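You operate a simulated robot arm through the tools that you are given. There is no shell and no other tool. Be economical: measure what you need, move in short steps, check, and stop when the job is done.

Carry out the task below with a simulated robot arm. There is one attempt and no reset: what you move stays moved.

TASK
At the left station: brake on, mandrel free, latch pin out, latch up.
Fine: brake before mandrel; the spindle stays in and the arm stays shut.
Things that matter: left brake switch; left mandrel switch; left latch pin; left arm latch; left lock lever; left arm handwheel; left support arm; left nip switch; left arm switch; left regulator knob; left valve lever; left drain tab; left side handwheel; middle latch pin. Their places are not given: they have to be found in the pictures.

It is judged by the outcome, as a careful person would: the job done as asked, and still so three seconds after it is handed in. It fails if anything else is knocked over, pushed out of place, dropped, spilled or broken.

THE ROBOT
A 7-joint arm with a two-finger parallel gripper, fixed in place. Base frame: the origin is at the foot of the arm, x ahead of it, y to its left, z up. Lengths are in m, angles in degrees, forces in N, time in s.
With the tool pointing down near the work surface it reaches from about 0.22 to 0.68 m from the base axis. Its first joint turns from -66.0 to 66.0 degrees. Payload 2.4 kg.
Tool frame: the origin (TCP) lies between the finger pads and is the grasp point; the fingertips stand 0.03 m ahead of it; z points along the fingers, y is the line along which they close. The gripper opens to 0.094 m. The fingers are 0.028 m wide and 0.01 m thick; the gripper's body (0.05 by 0.096 m) begins 0.055 m behind the TCP.
Orientation is told as [roll, pitch, yaw] about the base's x, y, z axes, in that order, counted from this pose: with the fingers straight down and closing along the base's y, the tool's x points along the base's -x, its y along +y and its z along -z.

THE INTERFACE
- The arm moves only by the tool move_arm. Its argument "commands" is a list of rows, each an object (a shift or turn left out is 0, a gripper value left out holds the last) with "hand": the closure, from 0 (fully open) to 1 (shut); "travel": the shift along the tool's x, y, z in m, a list of three; "delta_rot": the turn, a rotation vector about the tool's x, y, z in degrees, a list of three. In form: [{"hand": hand, "travel": [x, y, z], "delta_rot": [ax, ay, az]}, ...]. A call has 1 to 8 rows; each row shifts and turns the commanded pose from where the row before left it, along the tool's axes as they then stand. A row lasts 0.2 s, in which the tool goes at most 0.05 m and 8.6 degrees; a call with a longer step from one row to the next is refused whole, and so is a gripper value outside its range. A pose out of reach is approached as far as the arm can. The call stops where the force on the tool passes 70 N (or 10 N more than at its start, if that is more) or the arm is blocked; 0.2 s more then pass. The fingers move at their own pace (about 0.153 m/s each) and stop on an object; they squeeze with about 33 N. The grip force told is the motor's: it shows also when the fingers shut on nothing. Time passes only in rows, and 0.2 s behind the last, so rows that do not move let the fingers close. It gives the time, the measured TCP pose, the force on the tool (base axes), the opening and the grip force at its end, in the units of the frame above (readings bear some noise).
- Cameras (640 x 400 px; columns grow to the right, rows downward): "scene" is fixed at [0.0644, 0.4915, 1.431]; the picture's right is [-0.55, -0.84, 0.00], its down [-0.46, 0.30, -0.84] and it looks along [0.70, -0.46, -0.55] (base axes); focal length 242 px, centre (320, 200). "wrist" rides on the gripper at [-0.037, 0, -0.058] in the tool frame; the picture's right is [0.00, -1.00, 0.00], its down [0.97, 0.00, -0.24] and it looks along [0.24, 0.00, 0.97] (tool axes); focal length 218 px, centre (320, 200).
- capture(camera): a new picture of that camera. No time passes.
- point_at(camera, pixels): for up to 12 pixels [column, row] of the newest picture of that camera ("zoom" is the newest enlarged one), the place [x, y, z] in the base frame of the surface seen there, good to about 0.002 m, but the place of the scene camera against the robot may be out by one fixed shift of up to 0.025 m in any direction. No time passes.
- close_up(camera, box): a new picture of the part [left, top, right, bottom] of that camera's present view, enlarged. No time passes.
- hand_in(): hands the job in; it is judged then, once.

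Work in short steps. Measure before you move; look again where a grasp or a placing could have gone wrong, and mend it. You have 80 turns and 38 pictures in all, the two below and enlarged ones among them. Open the gripper and draw the arm clear of the work before you hand the job in, unless the task says otherwise; then end with one line.

The tools are called after "Emit:" as a command line: name --argument value ..., lists and objects as JSON in quotes. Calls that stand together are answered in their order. move_arm: Moves the arm, as the interface text tells. Its arguments: {"type":"object","properties":{"commands":{"type":"array"}},"required":["commands"]} The other tools are called the same way: capture (camera) takes a picture; point_at (camera, pixels) gives the place of the surface under pixels of a picture; close_up (camera, box) takes an enlarged picture of a part of a camera's view; hand_in () hands the job in.

At the start:

```text
time_s: 0.0
ee_pos: [0.3755, 0.0819, 1.2862]
tool_rot: [0.0, 0.1, 0.0]
wrist_force: [0.1, -0.1, -0.1]
grip_width: 0.0942
gripper_force: 0.1
```

scene: 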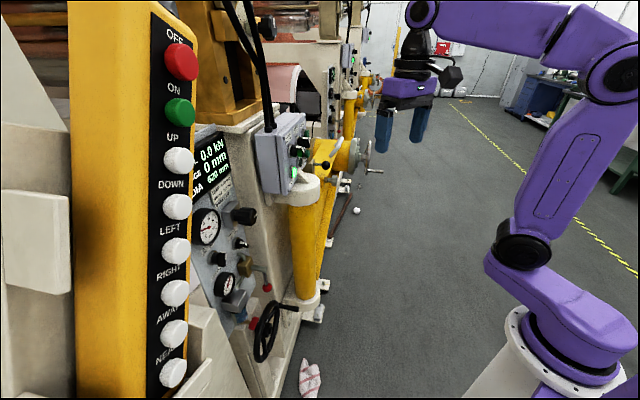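
wrist: 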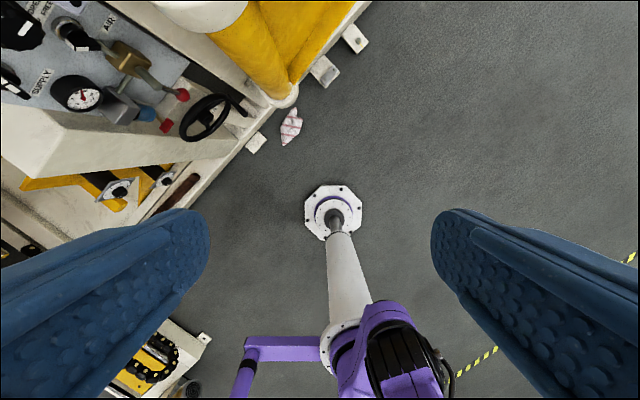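

The scene shows the station around columns 190-340; I enlarge that part to identify the controls.

Emit:
close_up --camera "scene" --box '[180, 90, 380, 215]'

Emit:
close_up --camera "scene" --box '[180, 190, 340, 290]'

```text
3.20 times, centred on (280, 152) of scene
```

zoom: 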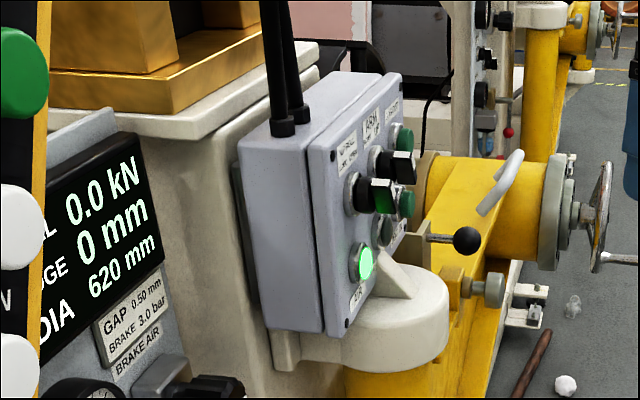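

```text
4.00 times, centred on (260, 240) of scene
```

zoom: 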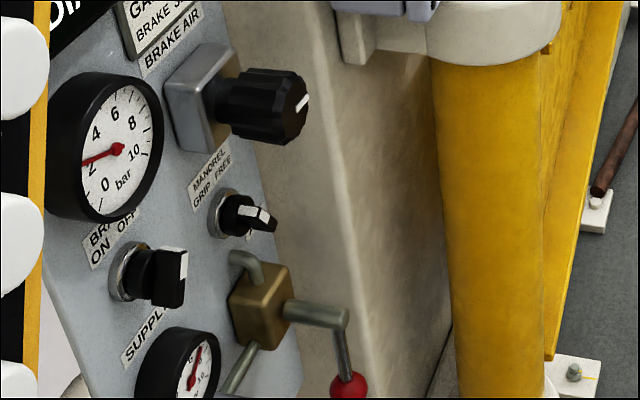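

I measure the panel switches and the candidates on the arm.

Emit:
point_at --camera "zoom" --pixels '[[180, 278], [130, 272], [260, 220], [215, 215], [300, 100], [345, 390], [210, 290], [100, 310], [290, 340], [60, 240]]'

Emit:
point_at --camera "scene" --pixels '[[325.6, 165], [315, 164], [334, 181], [325, 180], [336, 146], [340, 138], [332, 154], [366, 160], [356, 160], [299, 155], [304, 142], [294, 172]]'

```text
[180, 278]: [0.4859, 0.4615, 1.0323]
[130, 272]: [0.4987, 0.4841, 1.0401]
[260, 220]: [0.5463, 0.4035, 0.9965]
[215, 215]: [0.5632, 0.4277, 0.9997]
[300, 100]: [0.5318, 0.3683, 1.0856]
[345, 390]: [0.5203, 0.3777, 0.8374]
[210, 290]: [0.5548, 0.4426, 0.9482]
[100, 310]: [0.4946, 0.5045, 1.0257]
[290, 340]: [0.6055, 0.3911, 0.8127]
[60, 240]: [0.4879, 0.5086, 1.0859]
```

```text
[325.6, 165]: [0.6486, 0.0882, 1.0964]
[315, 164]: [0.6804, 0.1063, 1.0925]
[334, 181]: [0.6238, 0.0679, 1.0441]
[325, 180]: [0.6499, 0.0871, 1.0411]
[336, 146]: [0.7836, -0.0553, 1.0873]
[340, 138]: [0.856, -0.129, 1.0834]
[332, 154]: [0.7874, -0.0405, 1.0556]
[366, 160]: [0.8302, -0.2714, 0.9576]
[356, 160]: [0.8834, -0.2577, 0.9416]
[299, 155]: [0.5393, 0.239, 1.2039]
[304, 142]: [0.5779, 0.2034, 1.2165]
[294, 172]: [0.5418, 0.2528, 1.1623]
```

The panel seems to face about (-0.7,-0.7). I yaw the tool 45° to the left and pitch it forward to look at it with the wrist camera.

Emit:
move_arm --commands '[{"delta_rot": [0, 0, -8.5]}, {"delta_rot": [0, 0, -8.5]}, {"delta_rot": [0, 0, -8.5]}, {"delta_rot": [0, 0, -8.5]}, {"delta_rot": [0, 0, -8.5]}, {"delta_rot": [0, -8.5, 0]}, {"delta_rot": [0, -8.5, 0]}, {"delta_rot": [0, -8.5, 0]}]'

Emit:
move_arm --commands '[{"delta_rot": [0, -8.5, 0]}, {"delta_rot": [0, -8.5, 0]}, {"delta_rot": [0, -8.5, 0]}]'

Emit:
capture --camera "wrist"

```text
time_s: 1.8
ee_pos: [0.3748, 0.0806, 1.2863]
tool_rot: [0.1, -25.6, 42.4]
wrist_force: [0.0, 0.2, -0.2]
grip_width: 0.0937
gripper_force: 0.1
```

```text
time_s: 2.6
ee_pos: [0.3757, 0.081, 1.2863]
tool_rot: [0.0, -51.2, 42.5]
wrist_force: [0.0, -0.3, -0.2]
grip_width: 0.094
gripper_force: 0.1
```

```text
33 pictures are left
```

wrist: 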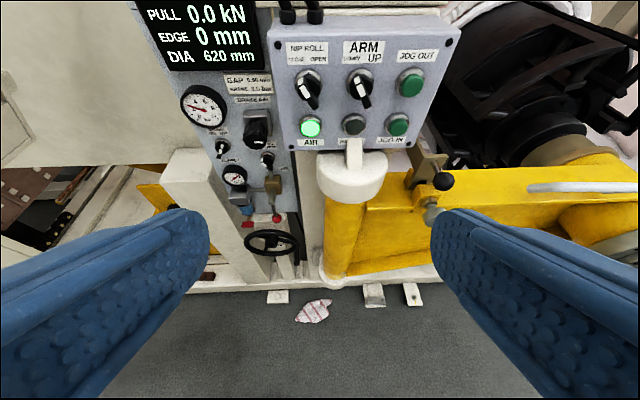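

Good view. I enlarge the panel and the latch region for state and precise positions.

Emit:
close_up --camera "wrist" --box '[175, 65, 303, 235]'

Emit:
point_at --camera "zoom" --pixels '[[320, 200]]'

Emit:
close_up --camera "wrist" --box '[390, 135, 518, 215]'

```text
2.35 times, centred on (239, 150) of wrist
```

zoom: 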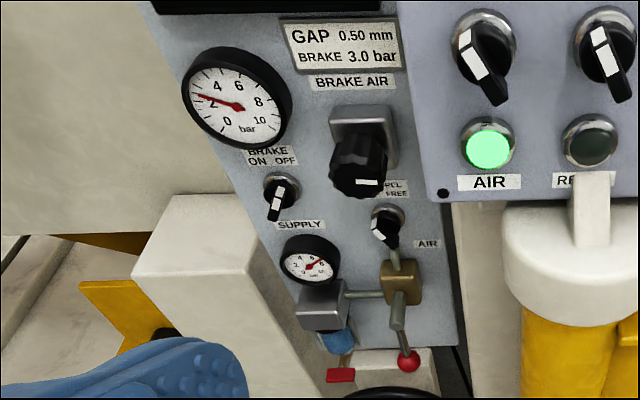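

```text
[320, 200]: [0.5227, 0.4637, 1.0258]
```

```text
5.00 times, centred on (454, 175) of wrist
```

zoom: 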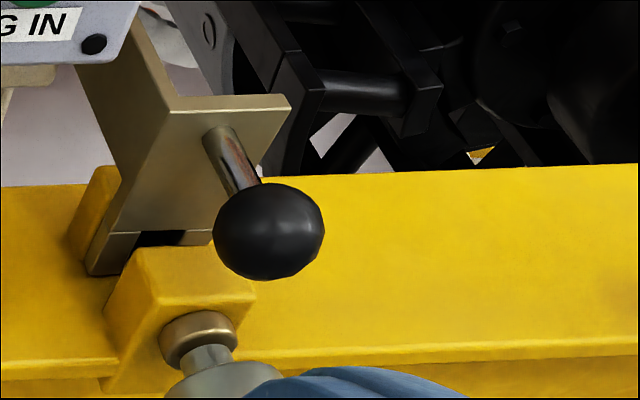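

Measure panel plane and parts with the wrist camera.

Emit:
point_at --camera "wrist" --pixels '[[188, 137], [290, 192], [281, 120], [221, 150], [224, 143], [267, 162], [268, 157], [260, 125], [285, 175], [240, 110]]'

Emit:
point_at --camera "zoom" --pixels '[[270, 230], [215, 140], [245, 175], [250, 105], [120, 50], [100, 250], [200, 385], [200, 335], [190, 265], [150, 320], [140, 180], [220, 210]]'

```text
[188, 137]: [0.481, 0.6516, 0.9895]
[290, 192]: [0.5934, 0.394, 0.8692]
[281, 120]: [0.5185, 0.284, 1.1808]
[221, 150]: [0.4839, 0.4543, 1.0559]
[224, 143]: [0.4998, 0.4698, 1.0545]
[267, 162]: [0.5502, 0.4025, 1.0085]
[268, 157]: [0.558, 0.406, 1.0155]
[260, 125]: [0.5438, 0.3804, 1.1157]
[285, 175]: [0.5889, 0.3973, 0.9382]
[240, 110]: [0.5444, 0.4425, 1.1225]
```

```text
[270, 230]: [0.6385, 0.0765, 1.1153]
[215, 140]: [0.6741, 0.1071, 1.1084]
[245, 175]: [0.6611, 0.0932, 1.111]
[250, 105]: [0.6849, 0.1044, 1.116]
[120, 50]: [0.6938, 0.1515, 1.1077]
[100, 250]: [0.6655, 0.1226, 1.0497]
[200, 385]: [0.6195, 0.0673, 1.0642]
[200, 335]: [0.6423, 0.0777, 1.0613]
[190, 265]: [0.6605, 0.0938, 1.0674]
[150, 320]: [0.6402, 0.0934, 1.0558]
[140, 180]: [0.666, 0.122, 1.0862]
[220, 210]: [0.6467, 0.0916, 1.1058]
```

Panel is vertical with normal about (-0.707,-0.707,0). I level the tool (pitch -90, yaw 45) then move in front of the switches for a closer look.

Emit:
move_arm --commands '[{"delta_rot": [0, -7.76, 0]}, {"delta_rot": [0, -7.76, 0]}, {"delta_rot": [0, -7.76, 0]}, {"delta_rot": [0, -7.76, 0]}, {"delta_rot": [0, -7.76, 0]}, {"delta_rot": [-2.5, 0, 0]}]'

Emit:
move_arm --commands '[{"travel": [0.032, 0.02, 0.02]}, {"travel": [0.032, 0.02, 0.02]}, {"travel": [0.032, 0.02, 0.02]}, {"travel": [0.032, 0.02, 0.02]}, {"travel": [0.032, 0.02, 0.02]}, {"travel": [0.032, 0.02, 0.02]}, {"travel": [0.034, 0.017, 0.01]}]'

Emit:
capture --camera "wrist"

```text
time_s: 4.0
ee_pos: [0.3759, 0.0812, 1.2858]
tool_rot: [16.6, -89.8, 28.3]
wrist_force: [0.1, 0.3, 1.1]
grip_width: 0.0944
gripper_force: 0.1
```

```text
time_s: 5.6
ee_pos: [0.4442, 0.1708, 1.1552]
tool_rot: [56.8, -89.2, -11.2]
wrist_force: [0.0, 0.0, -0.2]
grip_width: 0.0943
gripper_force: 0.0
out of reach, approached as far as the arm can: row 2, 3, 4, 5, 6, 7
```

```text
30 pictures are left
```

wrist: 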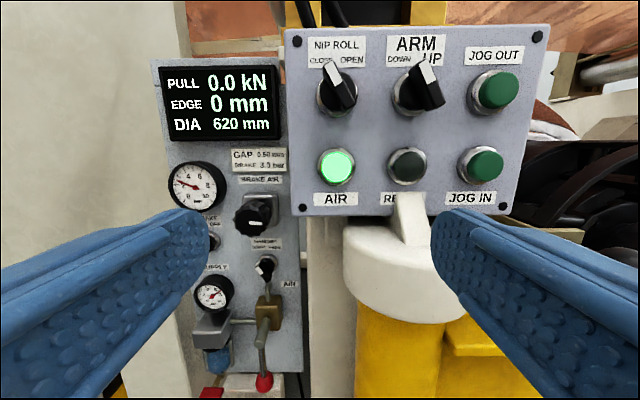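

The arm is limited when the tool is level near the base. I measure the box's lower corner and switch locations here before advancing.

Emit:
point_at --camera "wrist" --pixels '[[294, 212], [510, 212], [265, 262], [266, 270], [215, 240], [255, 215], [345, 270], [288, 60], [390, 320]]'

Emit:
move_arm --commands '[{}]'

```text
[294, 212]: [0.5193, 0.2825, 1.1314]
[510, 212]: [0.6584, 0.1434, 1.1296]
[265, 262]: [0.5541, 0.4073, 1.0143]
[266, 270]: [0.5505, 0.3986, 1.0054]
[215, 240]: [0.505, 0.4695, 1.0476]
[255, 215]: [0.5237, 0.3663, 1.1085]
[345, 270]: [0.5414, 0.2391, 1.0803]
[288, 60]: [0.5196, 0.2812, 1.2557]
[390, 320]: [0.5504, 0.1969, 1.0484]
```

```text
time_s: 6.0
ee_pos: [0.4432, 0.1701, 1.1543]
tool_rot: [56.6, -89.3, -11.0]
wrist_force: [0.3, 0.2, 0.5]
grip_width: 0.0943
gripper_force: 0.1
```

I shift left along the tool's y first, where the heading is more radial, then forward and down.

Emit:
move_arm --commands '[{"travel": [0, 0.04, 0]}, {"travel": [0, 0.04, 0]}, {"travel": [0, 0.04, 0]}, {"travel": [0.02, 0, 0.03]}, {"travel": [0.02, 0, 0.03]}, {"travel": [0.02, 0, 0.03]}]'

```text
time_s: 7.3
ee_pos: [0.4848, 0.2587, 1.1521]
tool_rot: [-175.7, -89.0, -140.1]
wrist_force: [-58.3, -33.9, 16.7]
grip_width: 0.0849
gripper_force: 0.1
stopped in row 6: the force on the tool passed its limit (the readings are from after the stop); the commanded pose is now the measured one
out of reach, approached as far as the arm can: row 1, 2, 3
```

A finger touched the box face; I back off immediately.

Emit:
move_arm --commands '[{"travel": [0, 0, -0.03]}, {"travel": [0, 0, -0.03]}]'

Emit:
capture --camera "scene"

```text
time_s: 7.9
ee_pos: [0.4719, 0.2234, 1.1582]
tool_rot: [172.2, -89.2, -127.0]
wrist_force: [-0.6, 0.4, 0.0]
grip_width: 0.094
gripper_force: 0.1
out of reach, approached as far as the arm can: row 2
```

```text
29 pictures are left
```

scene: 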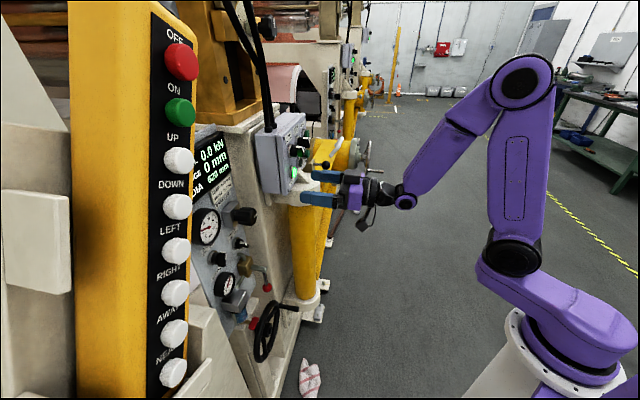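

Nothing displaced. The level tool is at the arm's limit, so I tilt to 30° below horizontal and shift left in front of the panel.

Emit:
move_arm --commands '[{"delta_rot": [0, 7.5, 0]}, {"delta_rot": [0, 7.5, 0]}, {"delta_rot": [0, 7.5, 0]}, {"delta_rot": [0, 7.5, 0]}, {"travel": [0, 0.035, 0]}, {"travel": [0, 0.035, 0]}, {"travel": [0, 0.035, 0]}]'

Emit:
move_arm --commands '[{"travel": [0.017, 0, 0.0]}, {"travel": [0, 0, 0.023]}, {}]'

Emit:
capture --camera "wrist"

```text
time_s: 9.5
ee_pos: [0.3746, 0.2926, 1.1526]
tool_rot: [0.0, -60.6, 44.3]
wrist_force: [-0.1, -0.6, 0.6]
grip_width: 0.0941
gripper_force: 0.1
out of reach, approached as far as the arm can: row 1
```

```text
time_s: 10.3
ee_pos: [0.3825, 0.301, 1.1263]
tool_rot: [-0.1, -60.7, 44.3]
wrist_force: [-0.5, 0.1, 0.1]
grip_width: 0.094
gripper_force: 0.0
```

```text
28 pictures are left
```

wrist: 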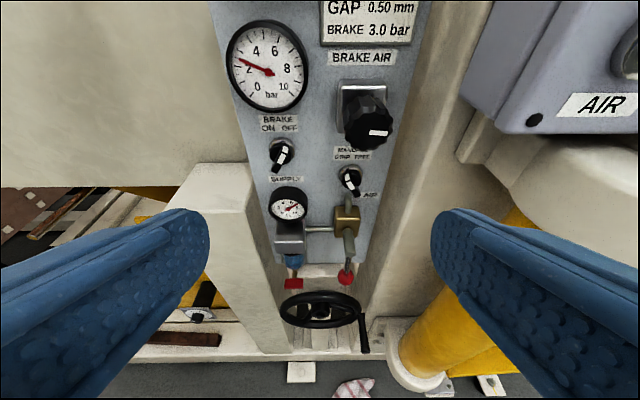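

Clear view. Enlarge the switches.

Emit:
close_up --camera "wrist" --box '[240, 110, 400, 210]'

Emit:
point_at --camera "zoom" --pixels '[[150, 190], [190, 150], [180, 160], [125, 160], [435, 300], [440, 265], [410, 275], [460, 310], [320, 200], [240, 190], [180, 330], [530, 220]]'

```text
4.00 times, centred on (320, 160) of wrist
```

zoom: 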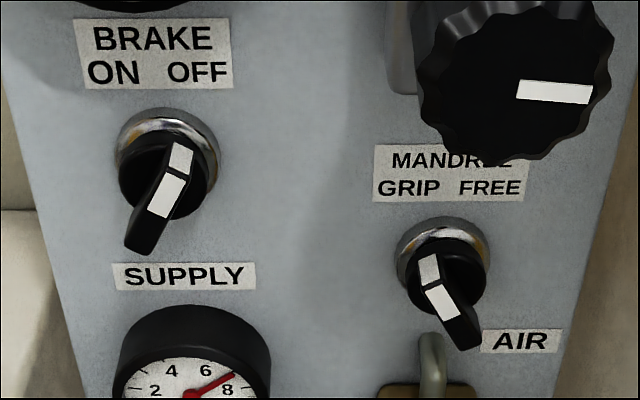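

```text
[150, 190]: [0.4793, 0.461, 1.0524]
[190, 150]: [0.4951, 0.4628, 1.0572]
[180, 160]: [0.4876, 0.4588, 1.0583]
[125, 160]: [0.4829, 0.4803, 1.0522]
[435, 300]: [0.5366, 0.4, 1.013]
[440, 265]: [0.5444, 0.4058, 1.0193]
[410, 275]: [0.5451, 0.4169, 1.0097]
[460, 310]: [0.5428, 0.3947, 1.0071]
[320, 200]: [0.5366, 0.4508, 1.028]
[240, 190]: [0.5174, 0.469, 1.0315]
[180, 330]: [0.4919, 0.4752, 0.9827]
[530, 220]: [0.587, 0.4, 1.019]
```

Brake stands at OFF (leaning right), mandrel at GRIP (leaning left). I measure bar ends.

Emit:
point_at --camera "zoom" --pixels '[[158, 212], [137, 245], [176, 178], [172, 205], [142, 215], [448, 315], [466, 343], [432, 288], [112, 165], [215, 165], [490, 255], [400, 265]]'

```text
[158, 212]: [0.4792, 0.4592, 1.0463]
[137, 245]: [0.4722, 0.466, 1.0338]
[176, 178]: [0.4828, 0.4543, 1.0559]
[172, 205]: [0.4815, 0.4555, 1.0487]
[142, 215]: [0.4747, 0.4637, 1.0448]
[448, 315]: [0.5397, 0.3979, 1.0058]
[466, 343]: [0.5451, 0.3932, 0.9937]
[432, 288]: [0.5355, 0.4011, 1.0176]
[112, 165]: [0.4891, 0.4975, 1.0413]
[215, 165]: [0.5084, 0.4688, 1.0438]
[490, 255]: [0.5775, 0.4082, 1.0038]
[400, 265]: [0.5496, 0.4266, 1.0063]
```

Plan: grip the brake bar along the panel normal. First check nearby obstacles (left pedestal, gauges, regulator).

Emit:
point_at --camera "wrist" --pixels '[[180, 190], [215, 168], [245, 195], [240, 210], [265, 105], [300, 80], [288, 215], [285, 192], [368, 145], [347, 218], [345, 275], [320, 310]]'

Emit:
move_arm --commands '[{"hand": 0.55, "travel": [0.0025, 0.011, 0.036]}, {"travel": [0.0025, 0.011, 0.036]}, {"travel": [0.0025, 0.011, 0.036]}, {"travel": [0.002, 0.011, 0.036]}]'

```text
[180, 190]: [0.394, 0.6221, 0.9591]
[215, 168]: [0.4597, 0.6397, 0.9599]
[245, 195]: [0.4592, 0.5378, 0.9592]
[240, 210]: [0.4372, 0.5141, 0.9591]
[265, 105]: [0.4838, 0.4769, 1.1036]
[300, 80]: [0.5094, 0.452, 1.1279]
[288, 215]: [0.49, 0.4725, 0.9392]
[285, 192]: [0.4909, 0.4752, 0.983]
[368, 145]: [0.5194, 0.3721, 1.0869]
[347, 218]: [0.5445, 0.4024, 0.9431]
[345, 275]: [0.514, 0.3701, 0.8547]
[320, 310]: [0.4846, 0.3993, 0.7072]
```

```text
time_s: 11.3
ee_pos: [0.4384, 0.4178, 1.0477]
tool_rot: [-0.4, -60.7, 44.7]
wrist_force: [-0.4, 0.3, -0.4]
grip_width: 0.0423
gripper_force: 0.0
```

Now pitch up towards level at the standoff and see whether it is reachable.

Emit:
move_arm --commands '[{"delta_rot": [0, -7.3, 0]}, {"delta_rot": [0, -7.3, 0]}, {"delta_rot": [0, -7.3, 0]}, {"delta_rot": [0, -7.3, 0]}]'

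```text
time_s: 12.3
ee_pos: [0.4812, 0.4177, 1.0888]
tool_rot: [80.6, -88.1, -36.2]
wrist_force: [-1.4, 1.3, -0.7]
grip_width: 0.0414
gripper_force: 0.0
out of reach, approached as far as the arm can: row 1, 2, 3, 4
```

Level is not reachable; I return to 30° below horizontal, backing off, and will grip from there.

Emit:
move_arm --commands '[{"delta_rot": [0, 7.0, 0], "travel": [0, 0, -0.01]}, {"delta_rot": [0, 7.0, 0], "travel": [0, 0, -0.01]}, {"delta_rot": [0, 7.0, 0], "travel": [0, 0, -0.01]}, {"delta_rot": [0, 7.0, 0], "travel": [0, 0, -0.01]}, {}]'

```text
time_s: 13.5
ee_pos: [0.4539, 0.3892, 1.0952]
tool_rot: [0.0, -61.8, 44.4]
wrist_force: [0.0, -0.1, 0.1]
grip_width: 0.0422
gripper_force: 0.1
```

Move to the standoff on the brake axis, then roll +34° about the panel normal to match the bar.

Emit:
move_arm --commands '[{"travel": [0.0203, 0.0165, 0.0147]}, {"travel": [0.0203, 0.0165, 0.0147]}, {"delta_rot": [-4.0, 0, 7.45]}, {"delta_rot": [-4.0, 0, 7.45]}, {"delta_rot": [-4.0, 0, 7.45]}, {"delta_rot": [-4.0, 0, 7.45]}, {}]'

Emit:
capture --camera "wrist"

```text
time_s: 15.1
ee_pos: [0.434, 0.418, 1.0456]
tool_rot: [55.1, -47.1, -1.9]
wrist_force: [0.6, -0.2, 0.2]
grip_width: 0.0422
gripper_force: 0.1
```

```text
26 pictures are left
```

wrist: 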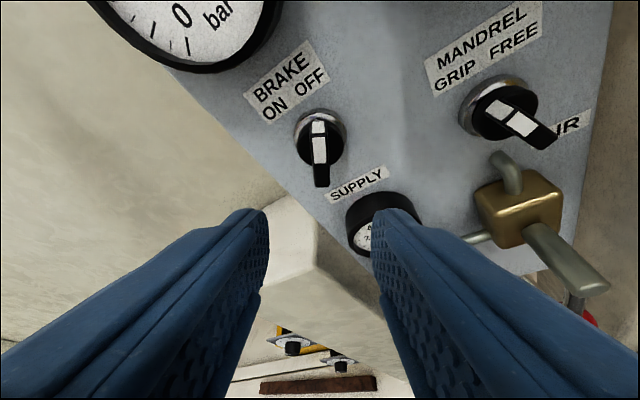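

The bar is aligned (vertical at column 320). Narrow the opening to 30 mm and advance 40 mm along the panel normal, watching force.

Emit:
move_arm --commands '[{"hand": 0.68}, {"travel": [-0.0063, 0, 0.0118]}, {"travel": [-0.0063, 0, 0.0118]}, {"travel": [-0.005, 0, 0.0094]}, {}]'

Emit:
capture --camera "wrist"

```text
time_s: 16.3
ee_pos: [0.4627, 0.445, 1.0453]
tool_rot: [55.1, -47.0, -1.9]
wrist_force: [1.0, -0.1, 0.3]
grip_width: 0.0302
gripper_force: 0.0
```

```text
25 pictures are left
```

wrist: 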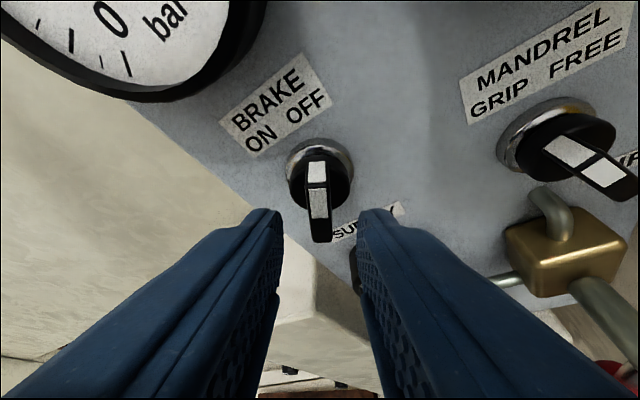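

Emit:
point_at --camera "wrist" --pixels '[[275, 213], [366, 213], [319, 200], [320, 225], [318, 192], [310, 230], [331, 230]]'

```text
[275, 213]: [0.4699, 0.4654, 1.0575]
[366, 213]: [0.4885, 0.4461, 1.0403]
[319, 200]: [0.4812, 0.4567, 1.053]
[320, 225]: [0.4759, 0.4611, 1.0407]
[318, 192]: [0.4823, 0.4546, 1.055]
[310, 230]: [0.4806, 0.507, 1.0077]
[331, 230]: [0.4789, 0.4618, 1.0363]
```

Fingertip corners are still about level with the bar's front face; advance 10 mm more.

Emit:
move_arm --commands '[{"travel": [-0.0024, 0, 0.0044]}, {"travel": [-0.0024, 0, 0.0044]}, {}]'

Emit:
close_up --camera "wrist" --box '[220, 120, 420, 245]'

```text
time_s: 17.1
ee_pos: [0.4683, 0.4523, 1.0458]
tool_rot: [54.8, -47.2, -1.8]
wrist_force: [-0.8, -0.3, -0.4]
grip_width: 0.03
gripper_force: 0.1
```

```text
3.20 times, centred on (320, 182) of wrist
```

zoom: 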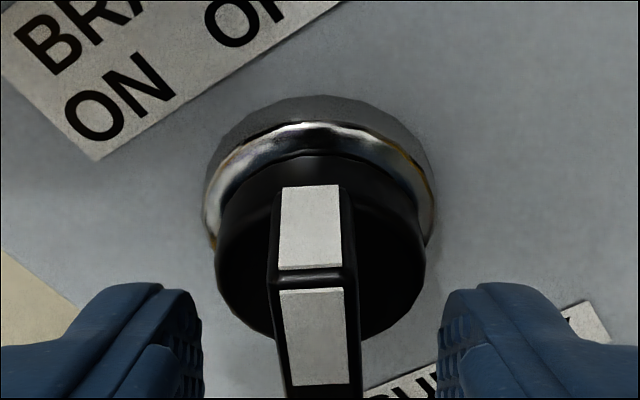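

Straddling and centred. Close the fingers.

Emit:
move_arm --commands '[{"hand": 1.0}, {}, {}]'

```text
time_s: 17.9
ee_pos: [0.4689, 0.4509, 1.0464]
tool_rot: [54.9, -47.3, -1.9]
wrist_force: [1.5, 1.4, 1.7]
grip_width: 0.0267
gripper_force: 45.0
```

Width 26.7 mm means the round body is gripped, not the bar. Open, back off 6 mm, close again.

Emit:
move_arm --commands '[{"hand": 0.68}, {}, {"travel": [-0.0, 0, 0.0]}, {"travel": [0.0028, 0, -0.0053]}, {"hand": 1.0}, {}, {}]'

```text
time_s: 19.5
ee_pos: [0.4653, 0.4486, 1.0457]
tool_rot: [54.9, -47.3, -1.8]
wrist_force: [3.5, 3.6, -0.4]
grip_width: 0.0098
gripper_force: 43.6
```

Bar gripped (9.8 mm). Turn it -68° about the panel normal.

Emit:
move_arm --commands '[{"delta_rot": [4.0, 0, -7.5]}, {"delta_rot": [4.0, 0, -7.5]}, {"delta_rot": [4.0, 0, -7.5]}, {"delta_rot": [4.0, 0, -7.5]}, {"delta_rot": [4.0, 0, -7.5]}, {"delta_rot": [4.0, 0, -7.5]}, {"delta_rot": [4.0, 0, -7.5]}, {"delta_rot": [4.0, 0, -7.5]}]'

```text
time_s: 21.3
ee_pos: [0.4641, 0.4483, 1.046]
tool_rot: [-5.0, -60.9, 50.3]
wrist_force: [-28.5, 16.9, -22.0]
grip_width: 0.009
gripper_force: 42.3
out of reach, approached as far as the arm can: row 5, 6, 7, 8
```

Only about 39° was reachable with that motion. I continue by turning about the tool's own axis with a small sideways arc to the right.

Emit:
move_arm --commands '[{"delta_rot": [0, 0, -8], "travel": [0, -0.0015, 0]}, {"delta_rot": [0, 0, -8], "travel": [0, -0.0015, 0]}, {"delta_rot": [0, 0, -8], "travel": [0, -0.0015, 0]}, {"delta_rot": [0, 0, -8], "travel": [0, -0.0015, 0]}]'

Emit:
close_up --camera "wrist" --box '[200, 90, 440, 240]'

```text
time_s: 21.7
ee_pos: [0.467, 0.4473, 1.0481]
tool_rot: [-15.9, -57.8, 65.4]
wrist_force: [-10.4, 0.3, 6.0]
grip_width: 0.0103
gripper_force: 44.3
stopped in row 2: the force on the tool passed its limit (the readings are from after the stop); the commanded pose is now the measured one
out of reach, approached as far as the arm can: row 1, 2
```

```text
2.67 times, centred on (320, 165) of wrist
```

zoom: 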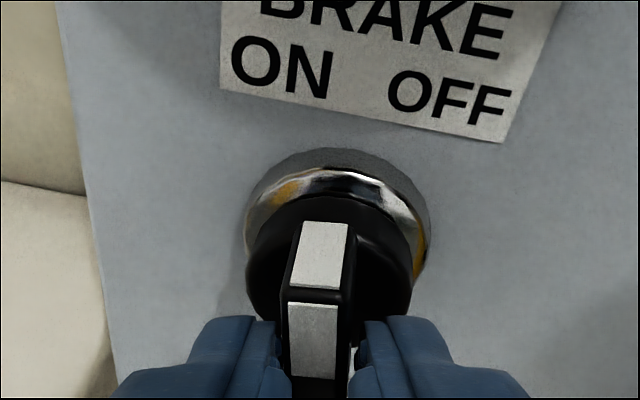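

The bar is a little past vertical. I open slightly and push the bar's lower half to the right with the left finger.

Emit:
move_arm --commands '[{"hand": 0.76}, {}, {"travel": [0, -0.005, 0]}, {"travel": [0, -0.005, 0]}, {"travel": [0, -0.005, 0]}, {}]'

Emit:
close_up --camera "wrist" --box '[200, 90, 440, 240]'

```text
time_s: 23.1
ee_pos: [0.4775, 0.4403, 1.0502]
tool_rot: [-15.9, -57.7, 65.9]
wrist_force: [-17.3, 12.1, -7.0]
grip_width: 0.0345
gripper_force: 10.5
```

```text
2.67 times, centred on (320, 165) of wrist
```

zoom: 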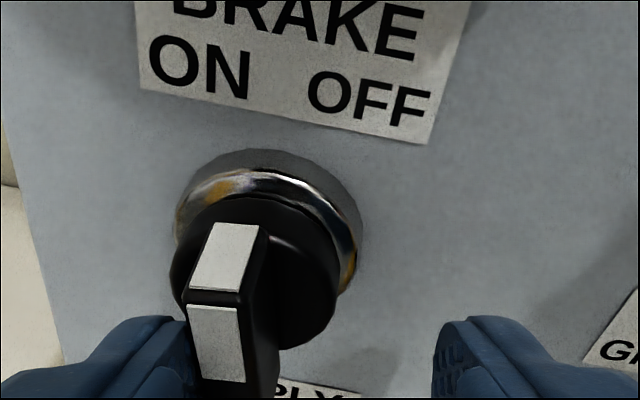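

The pad covers the bar on both sides of its axis, so it gives no torque. I shift left, 12 mm down, then push right so only the lower end is touched.

Emit:
move_arm --commands '[{"travel": [-0.0022, 0.0118, 0.0003]}, {"travel": [0.0102, 0.0018, 0.0062]}, {"travel": [0.001, -0.0054, -0.0001]}, {"travel": [0.001, -0.0054, -0.0001]}, {"travel": [0.001, -0.0054, -0.0001]}, {"travel": [0.001, -0.0054, -0.0001]}, {}]'

Emit:
close_up --camera "wrist" --box '[200, 90, 440, 240]'

```text
time_s: 24.7
ee_pos: [0.4819, 0.4347, 1.0373]
tool_rot: [-15.8, -57.4, 66.2]
wrist_force: [-23.9, 14.4, -12.6]
grip_width: 0.0389
gripper_force: 14.5
```

```text
2.67 times, centred on (320, 165) of wrist
```

zoom: 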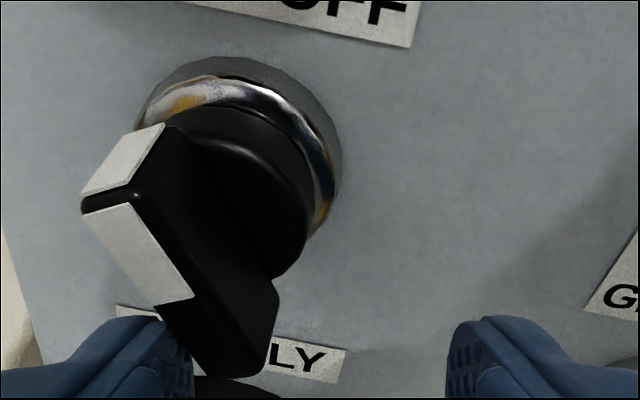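

The brake now points to ON. Release sideways slightly and back off along the normal.

Emit:
move_arm --commands '[{"travel": [-0.0015, 0.008, 0.0]}, {"travel": [0.02, 0.0047, -0.0343]}, {"travel": [0.02, 0.0047, -0.0343]}, {}]'

Emit:
close_up --camera "wrist" --box '[200, 50, 520, 250]'

```text
time_s: 25.7
ee_pos: [0.4346, 0.3745, 1.049]
tool_rot: [-15.4, -57.8, 65.0]
wrist_force: [-0.1, -0.9, -0.2]
grip_width: 0.0228
gripper_force: 0.0
out of reach, approached as far as the arm can: row 2, 3
```

```text
2.00 times, centred on (360, 150) of wrist
```

zoom: 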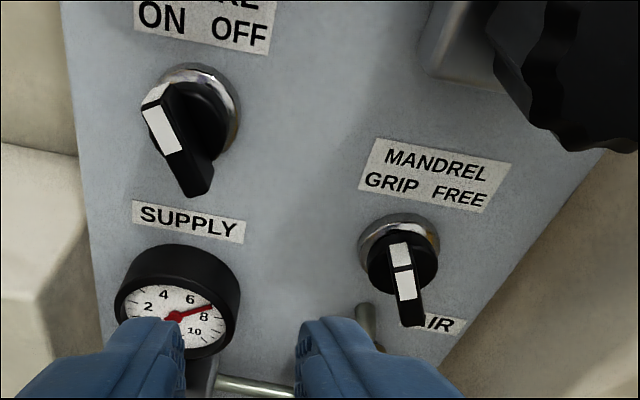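

Brake is ON. Next the mandrel: move to a standoff below-right of it with the bar to sit between the fingers, rolling the tool back by +18°.

Emit:
move_arm --commands '[{"hand": 0.63, "travel": [0.0338, 0.0058, 0.0205]}, {"travel": [0.0042, -0.0224, -0.0006]}, {"travel": [0.0042, -0.0224, -0.0006]}, {"travel": [0.0042, -0.0224, -0.0006]}, {"travel": [-0.013, -0.003, 0.0223]}, {"delta_rot": [0, 0, 8.5]}, {"delta_rot": [0, 0, 8.5]}, {}]'

Emit:
capture --camera "wrist"

```text
time_s: 27.5
ee_pos: [0.5177, 0.3417, 1.0283]
tool_rot: [11.8, -58.5, 32.8]
wrist_force: [0.5, -0.1, 0.5]
grip_width: 0.0348
gripper_force: 0.1
out of reach, approached as far as the arm can: row 1
```

```text
19 pictures are left
```

wrist: 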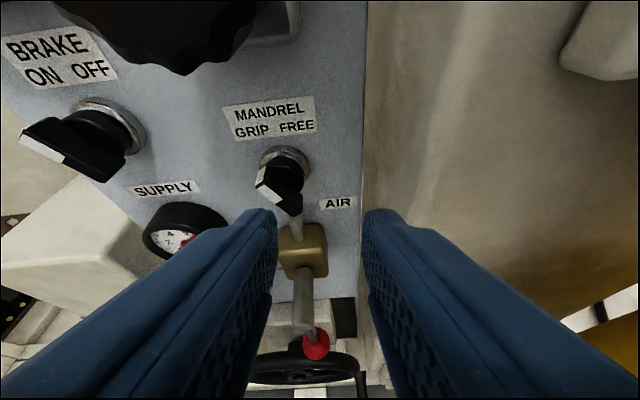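

Check the valve's location under the mandrel before entering.

Emit:
point_at --camera "wrist" --pixels '[[296, 220], [292, 232], [312, 240], [303, 280], [302, 320], [283, 180], [262, 180], [290, 208], [272, 170], [275, 213], [366, 213]]'

```text
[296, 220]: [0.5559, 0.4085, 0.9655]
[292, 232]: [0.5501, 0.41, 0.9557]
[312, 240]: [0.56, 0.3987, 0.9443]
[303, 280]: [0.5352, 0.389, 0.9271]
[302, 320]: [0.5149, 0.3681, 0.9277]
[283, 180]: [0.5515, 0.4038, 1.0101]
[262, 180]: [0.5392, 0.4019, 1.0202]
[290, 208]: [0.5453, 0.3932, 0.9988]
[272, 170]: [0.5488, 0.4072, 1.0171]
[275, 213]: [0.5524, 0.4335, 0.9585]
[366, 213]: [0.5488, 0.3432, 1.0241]
```

The valve top (z≈0.966) stays below the finger path. Enter beside the bar's lower end.

Emit:
move_arm --commands '[{"travel": [0.0271, 0.0102, 0.0156]}, {}, {"travel": [-0.0102, 0.0008, 0.0172]}, {"travel": [-0.0102, 0.0008, 0.0172]}, {}]'

Emit:
capture --camera "wrist"

```text
time_s: 28.7
ee_pos: [0.5365, 0.3783, 0.9991]
tool_rot: [11.9, -58.4, 33.0]
wrist_force: [-4.6, -5.2, 1.1]
grip_width: 0.0352
gripper_force: 0.3
```

```text
18 pictures are left
```

wrist: 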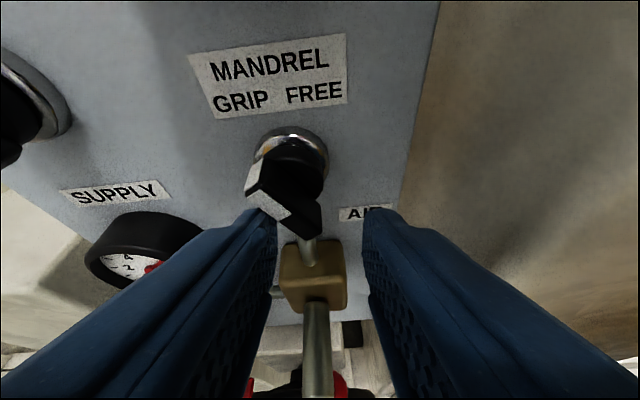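

Bar's lower end sits between the fingers. Push left with the right finger.

Emit:
move_arm --commands '[{"travel": [0.0006, 0.0055, 0.0001]}, {"travel": [0.0006, 0.0055, 0.0001]}, {"travel": [0.0006, 0.0055, 0.0001]}, {"travel": [0.0006, 0.0055, 0.0001]}, {"travel": [0.0006, 0.0055, 0.0001]}, {"travel": [0.0006, 0.0055, 0.0001]}, {}]'

Emit:
capture --camera "wrist"

```text
time_s: 30.3
ee_pos: [0.5139, 0.4001, 0.9983]
tool_rot: [11.8, -58.2, 32.5]
wrist_force: [7.5, -12.7, -7.0]
grip_width: 0.0438
gripper_force: 8.0
```

```text
17 pictures are left
```

wrist: 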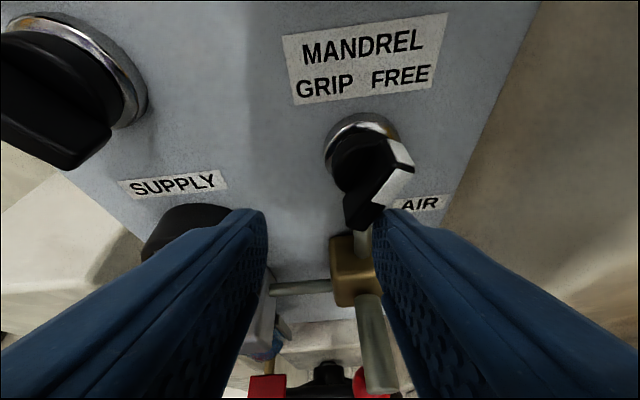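

It leans to FREE; press 4 mm more to seat it, then release right and back off.

Emit:
move_arm --commands '[{"travel": [0.0005, 0.004, 0.0001]}, {}]'

Emit:
move_arm --commands '[{"travel": [-0.0008, -0.009, -0.0001]}, {"travel": [0.0102, -0.0008, -0.0172]}, {"travel": [0.0102, -0.0008, -0.0172]}, {"travel": [0.0153, -0.0011, -0.0258]}, {"travel": [-0.02, 0, -0.02]}, {}]'

Emit:
capture --camera "wrist"

```text
time_s: 30.9
ee_pos: [0.5125, 0.3998, 0.9978]
tool_rot: [11.8, -58.3, 32.4]
wrist_force: [14.6, -14.6, -9.4]
grip_width: 0.0472
gripper_force: 11.5
```

```text
time_s: 32.3
ee_pos: [0.4635, 0.3402, 1.0272]
tool_rot: [11.8, -58.5, 32.9]
wrist_force: [0.3, 0.8, 1.3]
grip_width: 0.0347
gripper_force: 0.1
```

```text
16 pictures are left
```

wrist: 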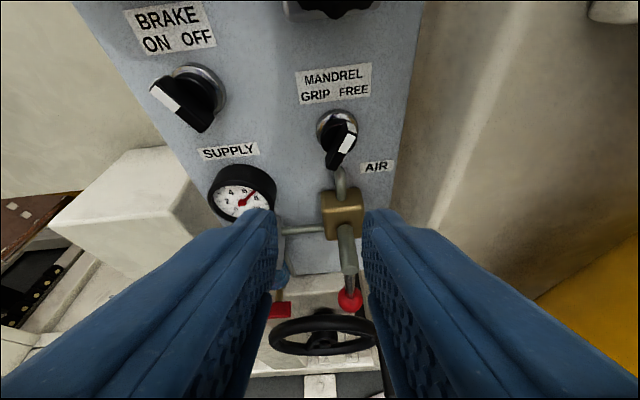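

Brake ON, mandrel FREE. Now back away and move right to look at the latch.

Emit:
move_arm --commands '[{"hand": 0.2, "travel": [-0.0136, 0.0024, -0.0368]}, {"travel": [-0.0136, 0.0024, -0.0368]}, {"travel": [-0.0136, 0.0024, -0.0368]}, {"travel": [-0.0136, 0.0024, -0.0368]}, {"travel": [-0.0136, 0.0024, -0.0368]}]'

Emit:
move_arm --commands '[{"travel": [-0.0012, -0.0398, -0.0126]}, {"travel": [-0.0012, -0.0398, -0.0126]}, {"travel": [-0.0012, -0.0398, -0.0126]}, {"travel": [-0.0012, -0.0398, -0.0126]}, {"travel": [-0.0012, -0.0398, -0.0126]}, {"travel": [-0.0012, -0.0398, -0.0126]}, {"delta_rot": [0, 0, -7]}, {"delta_rot": [0, 0, -5]}]'

Emit:
capture --camera "wrist"

```text
time_s: 33.5
ee_pos: [0.3769, 0.2536, 1.1799]
tool_rot: [11.7, -58.6, 32.8]
wrist_force: [-0.1, -0.3, -0.3]
grip_width: 0.0752
gripper_force: 0.1
```

```text
time_s: 35.3
ee_pos: [0.498, 0.0362, 1.1986]
tool_rot: [-8.3, -58.9, 56.3]
wrist_force: [0.4, -0.5, 0.5]
grip_width: 0.0752
gripper_force: 0.1
```

```text
15 pictures are left
```

wrist: 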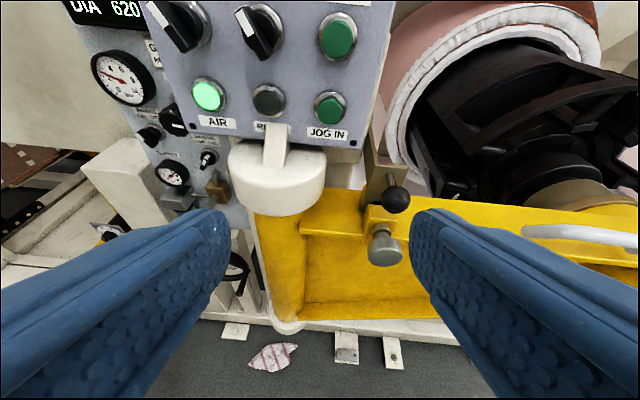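

Emit:
close_up --camera "wrist" --box '[300, 140, 492, 260]'

Emit:
point_at --camera "zoom" --pixels '[[285, 380], [260, 345], [340, 345], [285, 410], [270, 305], [315, 200], [290, 150], [230, 50], [230, 170], [240, 240], [330, 260], [370, 190]]'

```text
3.33 times, centred on (396, 200) of wrist
```

zoom: 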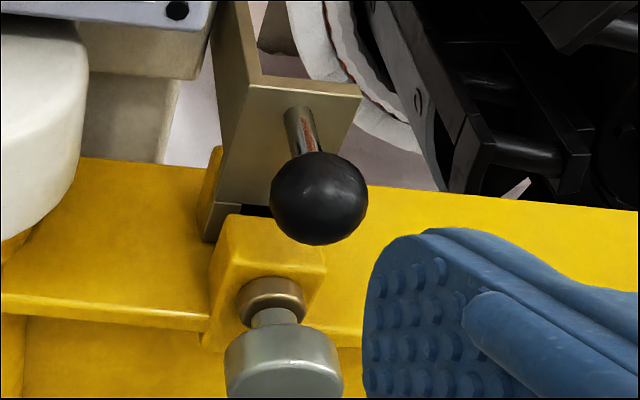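

```text
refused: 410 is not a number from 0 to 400
```

Emit:
point_at --camera "zoom" --pixels '[[285, 380], [265, 340], [320, 350], [270, 305], [315, 200], [298, 120], [270, 75], [230, 10], [225, 60], [255, 40], [215, 215], [260, 250]]'

Emit:
close_up --camera "scene" --box '[285, 120, 365, 200]'

```text
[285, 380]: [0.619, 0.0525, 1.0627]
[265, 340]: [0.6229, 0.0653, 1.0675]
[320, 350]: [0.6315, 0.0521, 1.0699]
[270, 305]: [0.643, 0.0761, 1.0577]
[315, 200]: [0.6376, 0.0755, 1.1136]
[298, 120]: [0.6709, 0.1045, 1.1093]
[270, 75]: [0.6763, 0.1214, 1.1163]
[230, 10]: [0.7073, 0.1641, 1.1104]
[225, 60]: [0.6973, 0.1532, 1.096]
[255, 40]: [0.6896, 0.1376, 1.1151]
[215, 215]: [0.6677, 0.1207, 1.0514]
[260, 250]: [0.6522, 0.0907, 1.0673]
```

```text
5.00 times, centred on (325, 160) of scene
```

zoom: 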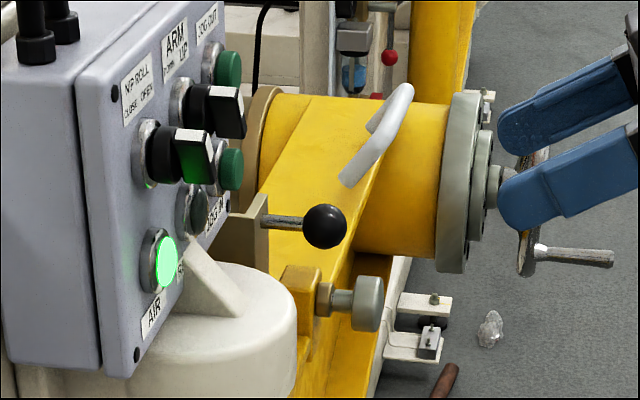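

Latch pin knob: axis at about t=-0.401, z≈1.055, below the black ball. I align the tool and move to a standoff in front of it.

Emit:
move_arm --commands '[{"hand": 0.36, "delta_rot": [0, 0, 5]}, {"travel": [0.0178, -0.0186, 0.023]}, {"travel": [0.0178, -0.0186, 0.023]}, {"travel": [0.0178, -0.0186, 0.023]}, {"travel": [0.0178, -0.0186, 0.023]}, {}]'

Emit:
capture --camera "wrist"

```text
time_s: 36.7
ee_pos: [0.5821, 0.0163, 1.0893]
tool_rot: [0.3, -59.2, 46.5]
wrist_force: [-0.6, -0.2, -0.1]
grip_width: 0.0602
gripper_force: 0.1
```

```text
12 pictures are left
```

wrist: 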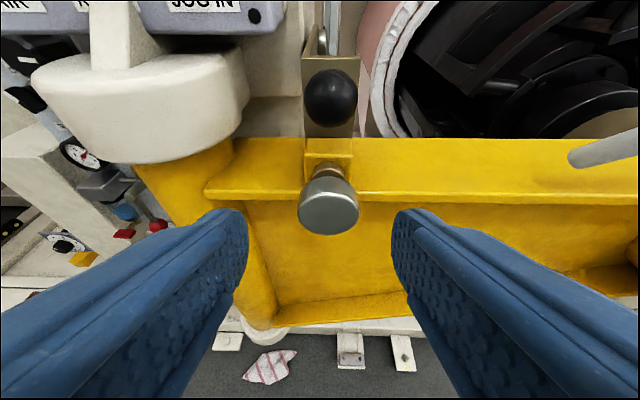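

Emit:
point_at --camera "wrist" --pixels '[[328, 213], [328, 228], [305, 210], [352, 210], [328, 185], [326, 170], [330, 95], [330, 110], [330, 145]]'

```text
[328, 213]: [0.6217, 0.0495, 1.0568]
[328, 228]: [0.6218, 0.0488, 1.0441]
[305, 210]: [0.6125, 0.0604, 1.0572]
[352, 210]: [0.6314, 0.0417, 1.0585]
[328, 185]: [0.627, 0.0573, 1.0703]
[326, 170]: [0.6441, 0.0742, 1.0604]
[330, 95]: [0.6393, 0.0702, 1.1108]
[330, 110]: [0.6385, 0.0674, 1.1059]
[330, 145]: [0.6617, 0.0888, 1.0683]
```

Advance to straddle the knob and close.

Emit:
move_arm --commands '[{"travel": [-0.0006, -0.0015, 0.02]}, {"travel": [-0.0005, -0.0015, 0.02]}, {"travel": [-0.0005, -0.0015, 0.0195]}, {}, {"hand": 1.0}, {}, {}]'

```text
time_s: 38.3
ee_pos: [0.6211, 0.0501, 1.0615]
tool_rot: [0.2, -59.2, 46.4]
wrist_force: [9.4, -3.2, -2.8]
grip_width: 0.0372
gripper_force: 44.9
```

Knob gripped. Pull straight out along the normal in small steps.

Emit:
move_arm --commands '[{"travel": [0.0041, 0, -0.0069]}, {"travel": [0.0041, 0, -0.0069]}, {"travel": [0.0041, 0, -0.0069]}, {}]'

Emit:
capture --camera "wrist"

```text
time_s: 39.3
ee_pos: [0.6046, 0.0344, 1.0609]
tool_rot: [0.3, -59.2, 46.3]
wrist_force: [25.2, 6.1, -8.7]
grip_width: 0.0372
gripper_force: 44.5
```

```text
11 pictures are left
```

wrist: 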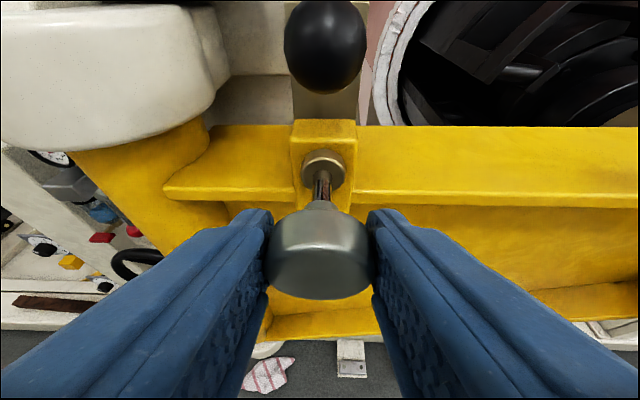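

The pin is out ~23 mm and its shaft shows. Pull a little more to find the end of its travel.

Emit:
move_arm --commands '[{"travel": [0.002, 0, -0.0034]}, {"travel": [0.002, 0, -0.0034]}, {}]'

```text
time_s: 40.1
ee_pos: [0.5987, 0.0303, 1.0607]
tool_rot: [0.0, -59.4, 46.7]
wrist_force: [33.6, 16.8, -1.9]
grip_width: 0.0374
gripper_force: 45.1
```

Emit:
move_arm --commands '[{"travel": [0.002, 0, -0.0034]}, {"travel": [0.002, 0, -0.0034]}, {}]'

```text
time_s: 40.9
ee_pos: [0.5936, 0.0222, 1.0631]
tool_rot: [0.2, -59.4, 46.5]
wrist_force: [20.1, 15.9, 9.7]
grip_width: 0.0367
gripper_force: 45.0
```

Emit:
capture --camera "wrist"

```text
10 pictures are left
```

wrist: 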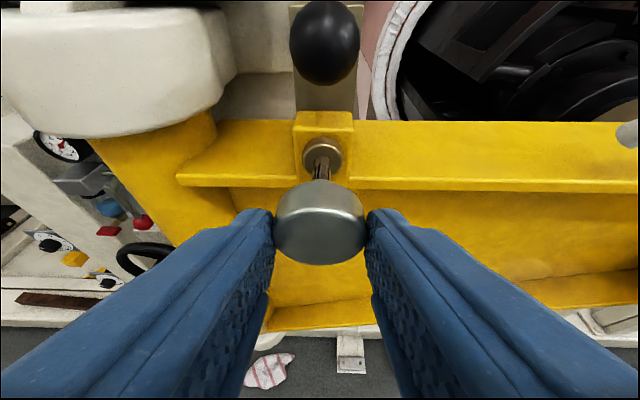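

The fingers slid on the knob: the pin is at its stop. Open and see whether it stays out.

Emit:
point_at --camera "wrist" --pixels '[[320, 235], [320, 250], [322, 150]]'

Emit:
move_arm --commands '[{"hand": 0.4}, {}, {}]'

Emit:
capture --camera "wrist"

Emit:
point_at --camera "wrist" --pixels '[[320, 235], [320, 200], [320, 215], [322, 150], [325, 30], [325, 50]]'

```text
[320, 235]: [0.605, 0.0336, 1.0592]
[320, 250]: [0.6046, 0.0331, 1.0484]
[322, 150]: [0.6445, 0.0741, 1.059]
```

```text
time_s: 41.7
ee_pos: [0.5927, 0.0224, 1.0617]
tool_rot: [0.4, -59.2, 46.4]
wrist_force: [0.2, 0.5, -0.3]
grip_width: 0.0563
gripper_force: 0.1
```

```text
9 pictures are left
```

wrist: 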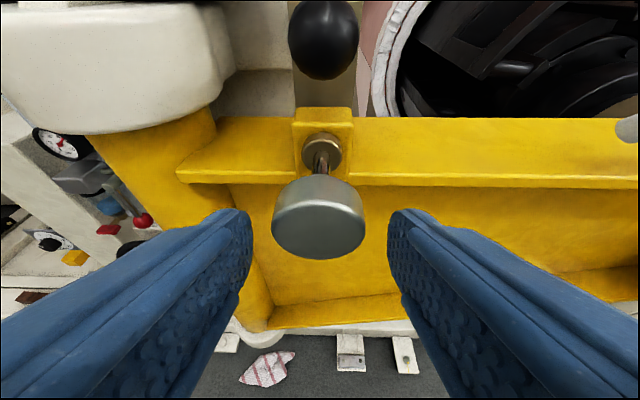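

```text
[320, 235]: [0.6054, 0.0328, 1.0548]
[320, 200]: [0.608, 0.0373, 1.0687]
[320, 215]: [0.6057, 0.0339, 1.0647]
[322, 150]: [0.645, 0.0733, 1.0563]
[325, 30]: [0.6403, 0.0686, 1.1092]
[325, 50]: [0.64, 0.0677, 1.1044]
```

The pin stays out (~23 mm). Next the latch: back off, yaw the tool 20° so its body clears the control box, and go to a pre-grasp in front of the black ball.

Emit:
move_arm --commands '[{"travel": [0, 0, -0.03]}, {"travel": [0, 0, -0.03]}, {"delta_rot": [-5.76, 0, -3.42]}, {"delta_rot": [-5.76, 0, -3.42]}, {"delta_rot": [-5.76, 0, -3.42]}, {"travel": [-0.0255, -0.016, 0.007], "hand": 0.4}, {"travel": [-0.0255, -0.016, 0.007]}, {"travel": [-0.0255, -0.016, 0.007]}]'

Emit:
capture --camera "wrist"

```text
time_s: 43.5
ee_pos: [0.6216, 0.0181, 1.1466]
tool_rot: [0.2, -59.3, 66.5]
wrist_force: [-0.1, -0.6, 0.0]
grip_width: 0.0566
gripper_force: 0.0
```

```text
8 pictures are left
```

wrist: 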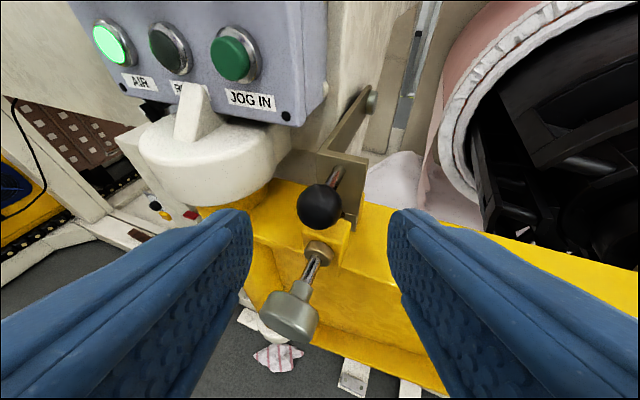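

Now the hinge is visible at (372,97). Measure it and the ball.

Emit:
point_at --camera "wrist" --pixels '[[372, 98], [366, 105], [345, 130], [320, 207], [320, 190], [335, 175], [342, 165], [350, 195], [290, 125], [325, 90], [285, 60], [320, 60]]'

```text
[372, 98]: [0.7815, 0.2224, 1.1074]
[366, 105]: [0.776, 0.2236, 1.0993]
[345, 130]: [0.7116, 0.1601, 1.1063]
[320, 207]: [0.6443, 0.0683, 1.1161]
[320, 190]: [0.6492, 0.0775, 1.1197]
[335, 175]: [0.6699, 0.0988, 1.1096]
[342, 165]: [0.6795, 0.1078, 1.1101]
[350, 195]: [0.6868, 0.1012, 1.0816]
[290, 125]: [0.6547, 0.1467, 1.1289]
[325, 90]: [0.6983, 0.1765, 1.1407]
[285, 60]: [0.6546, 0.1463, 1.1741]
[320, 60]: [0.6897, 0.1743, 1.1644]
```

Hinge is at about (0.78,0.22,1.105), radius ≈0.195 m to the ball. Advance and grip the ball.

Emit:
move_arm --commands '[{"travel": [0, 0, 0.024]}, {"travel": [0, -0.001, 0.024]}, {"travel": [0, 0, 0.0227]}, {"hand": 1.0}, {}, {}]'

```text
time_s: 44.9
ee_pos: [0.648, 0.0733, 1.1102]
tool_rot: [0.6, -59.3, 66.4]
wrist_force: [-11.9, 5.6, 0.3]
grip_width: 0.031
gripper_force: 45.0
```

Ball gripped. Lift along the hinge arc, first 16°.

Emit:
move_arm --commands '[{"travel": [-0.0121, -0.0003, -0.0062]}, {"travel": [-0.0121, -0.0004, -0.0061]}, {"travel": [-0.0128, -0.001, -0.0045]}, {"travel": [-0.0128, -0.0011, -0.0045]}, {}]'

```text
time_s: 46.1
ee_pos: [0.6528, 0.0794, 1.1647]
tool_rot: [0.4, -59.2, 66.6]
wrist_force: [-16.8, 6.9, -6.4]
grip_width: 0.0295
gripper_force: 45.1
```

Emit:
move_arm --commands '[{"travel": [-0.0264, -0.0034, -0.0056]}, {"travel": [-0.0267, -0.0047, -0.002]}, {"travel": [-0.0265, -0.0058, 0.0016]}, {}]'

Emit:
capture --camera "wrist"

```text
time_s: 47.1
ee_pos: [0.6789, 0.1065, 1.2386]
tool_rot: [0.6, -59.4, 66.6]
wrist_force: [-26.4, 4.3, 4.1]
grip_width: 0.0294
gripper_force: 44.6
```

```text
7 pictures are left
```

wrist: 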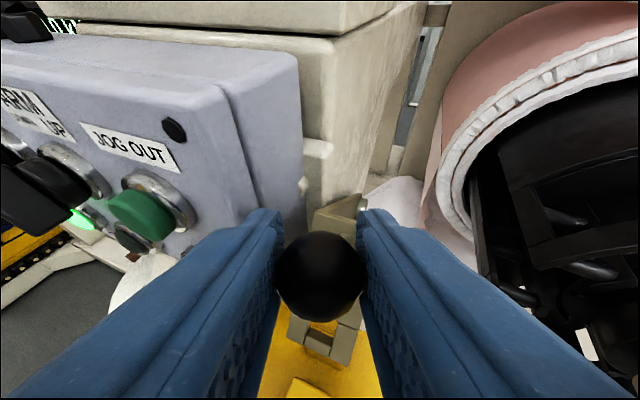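

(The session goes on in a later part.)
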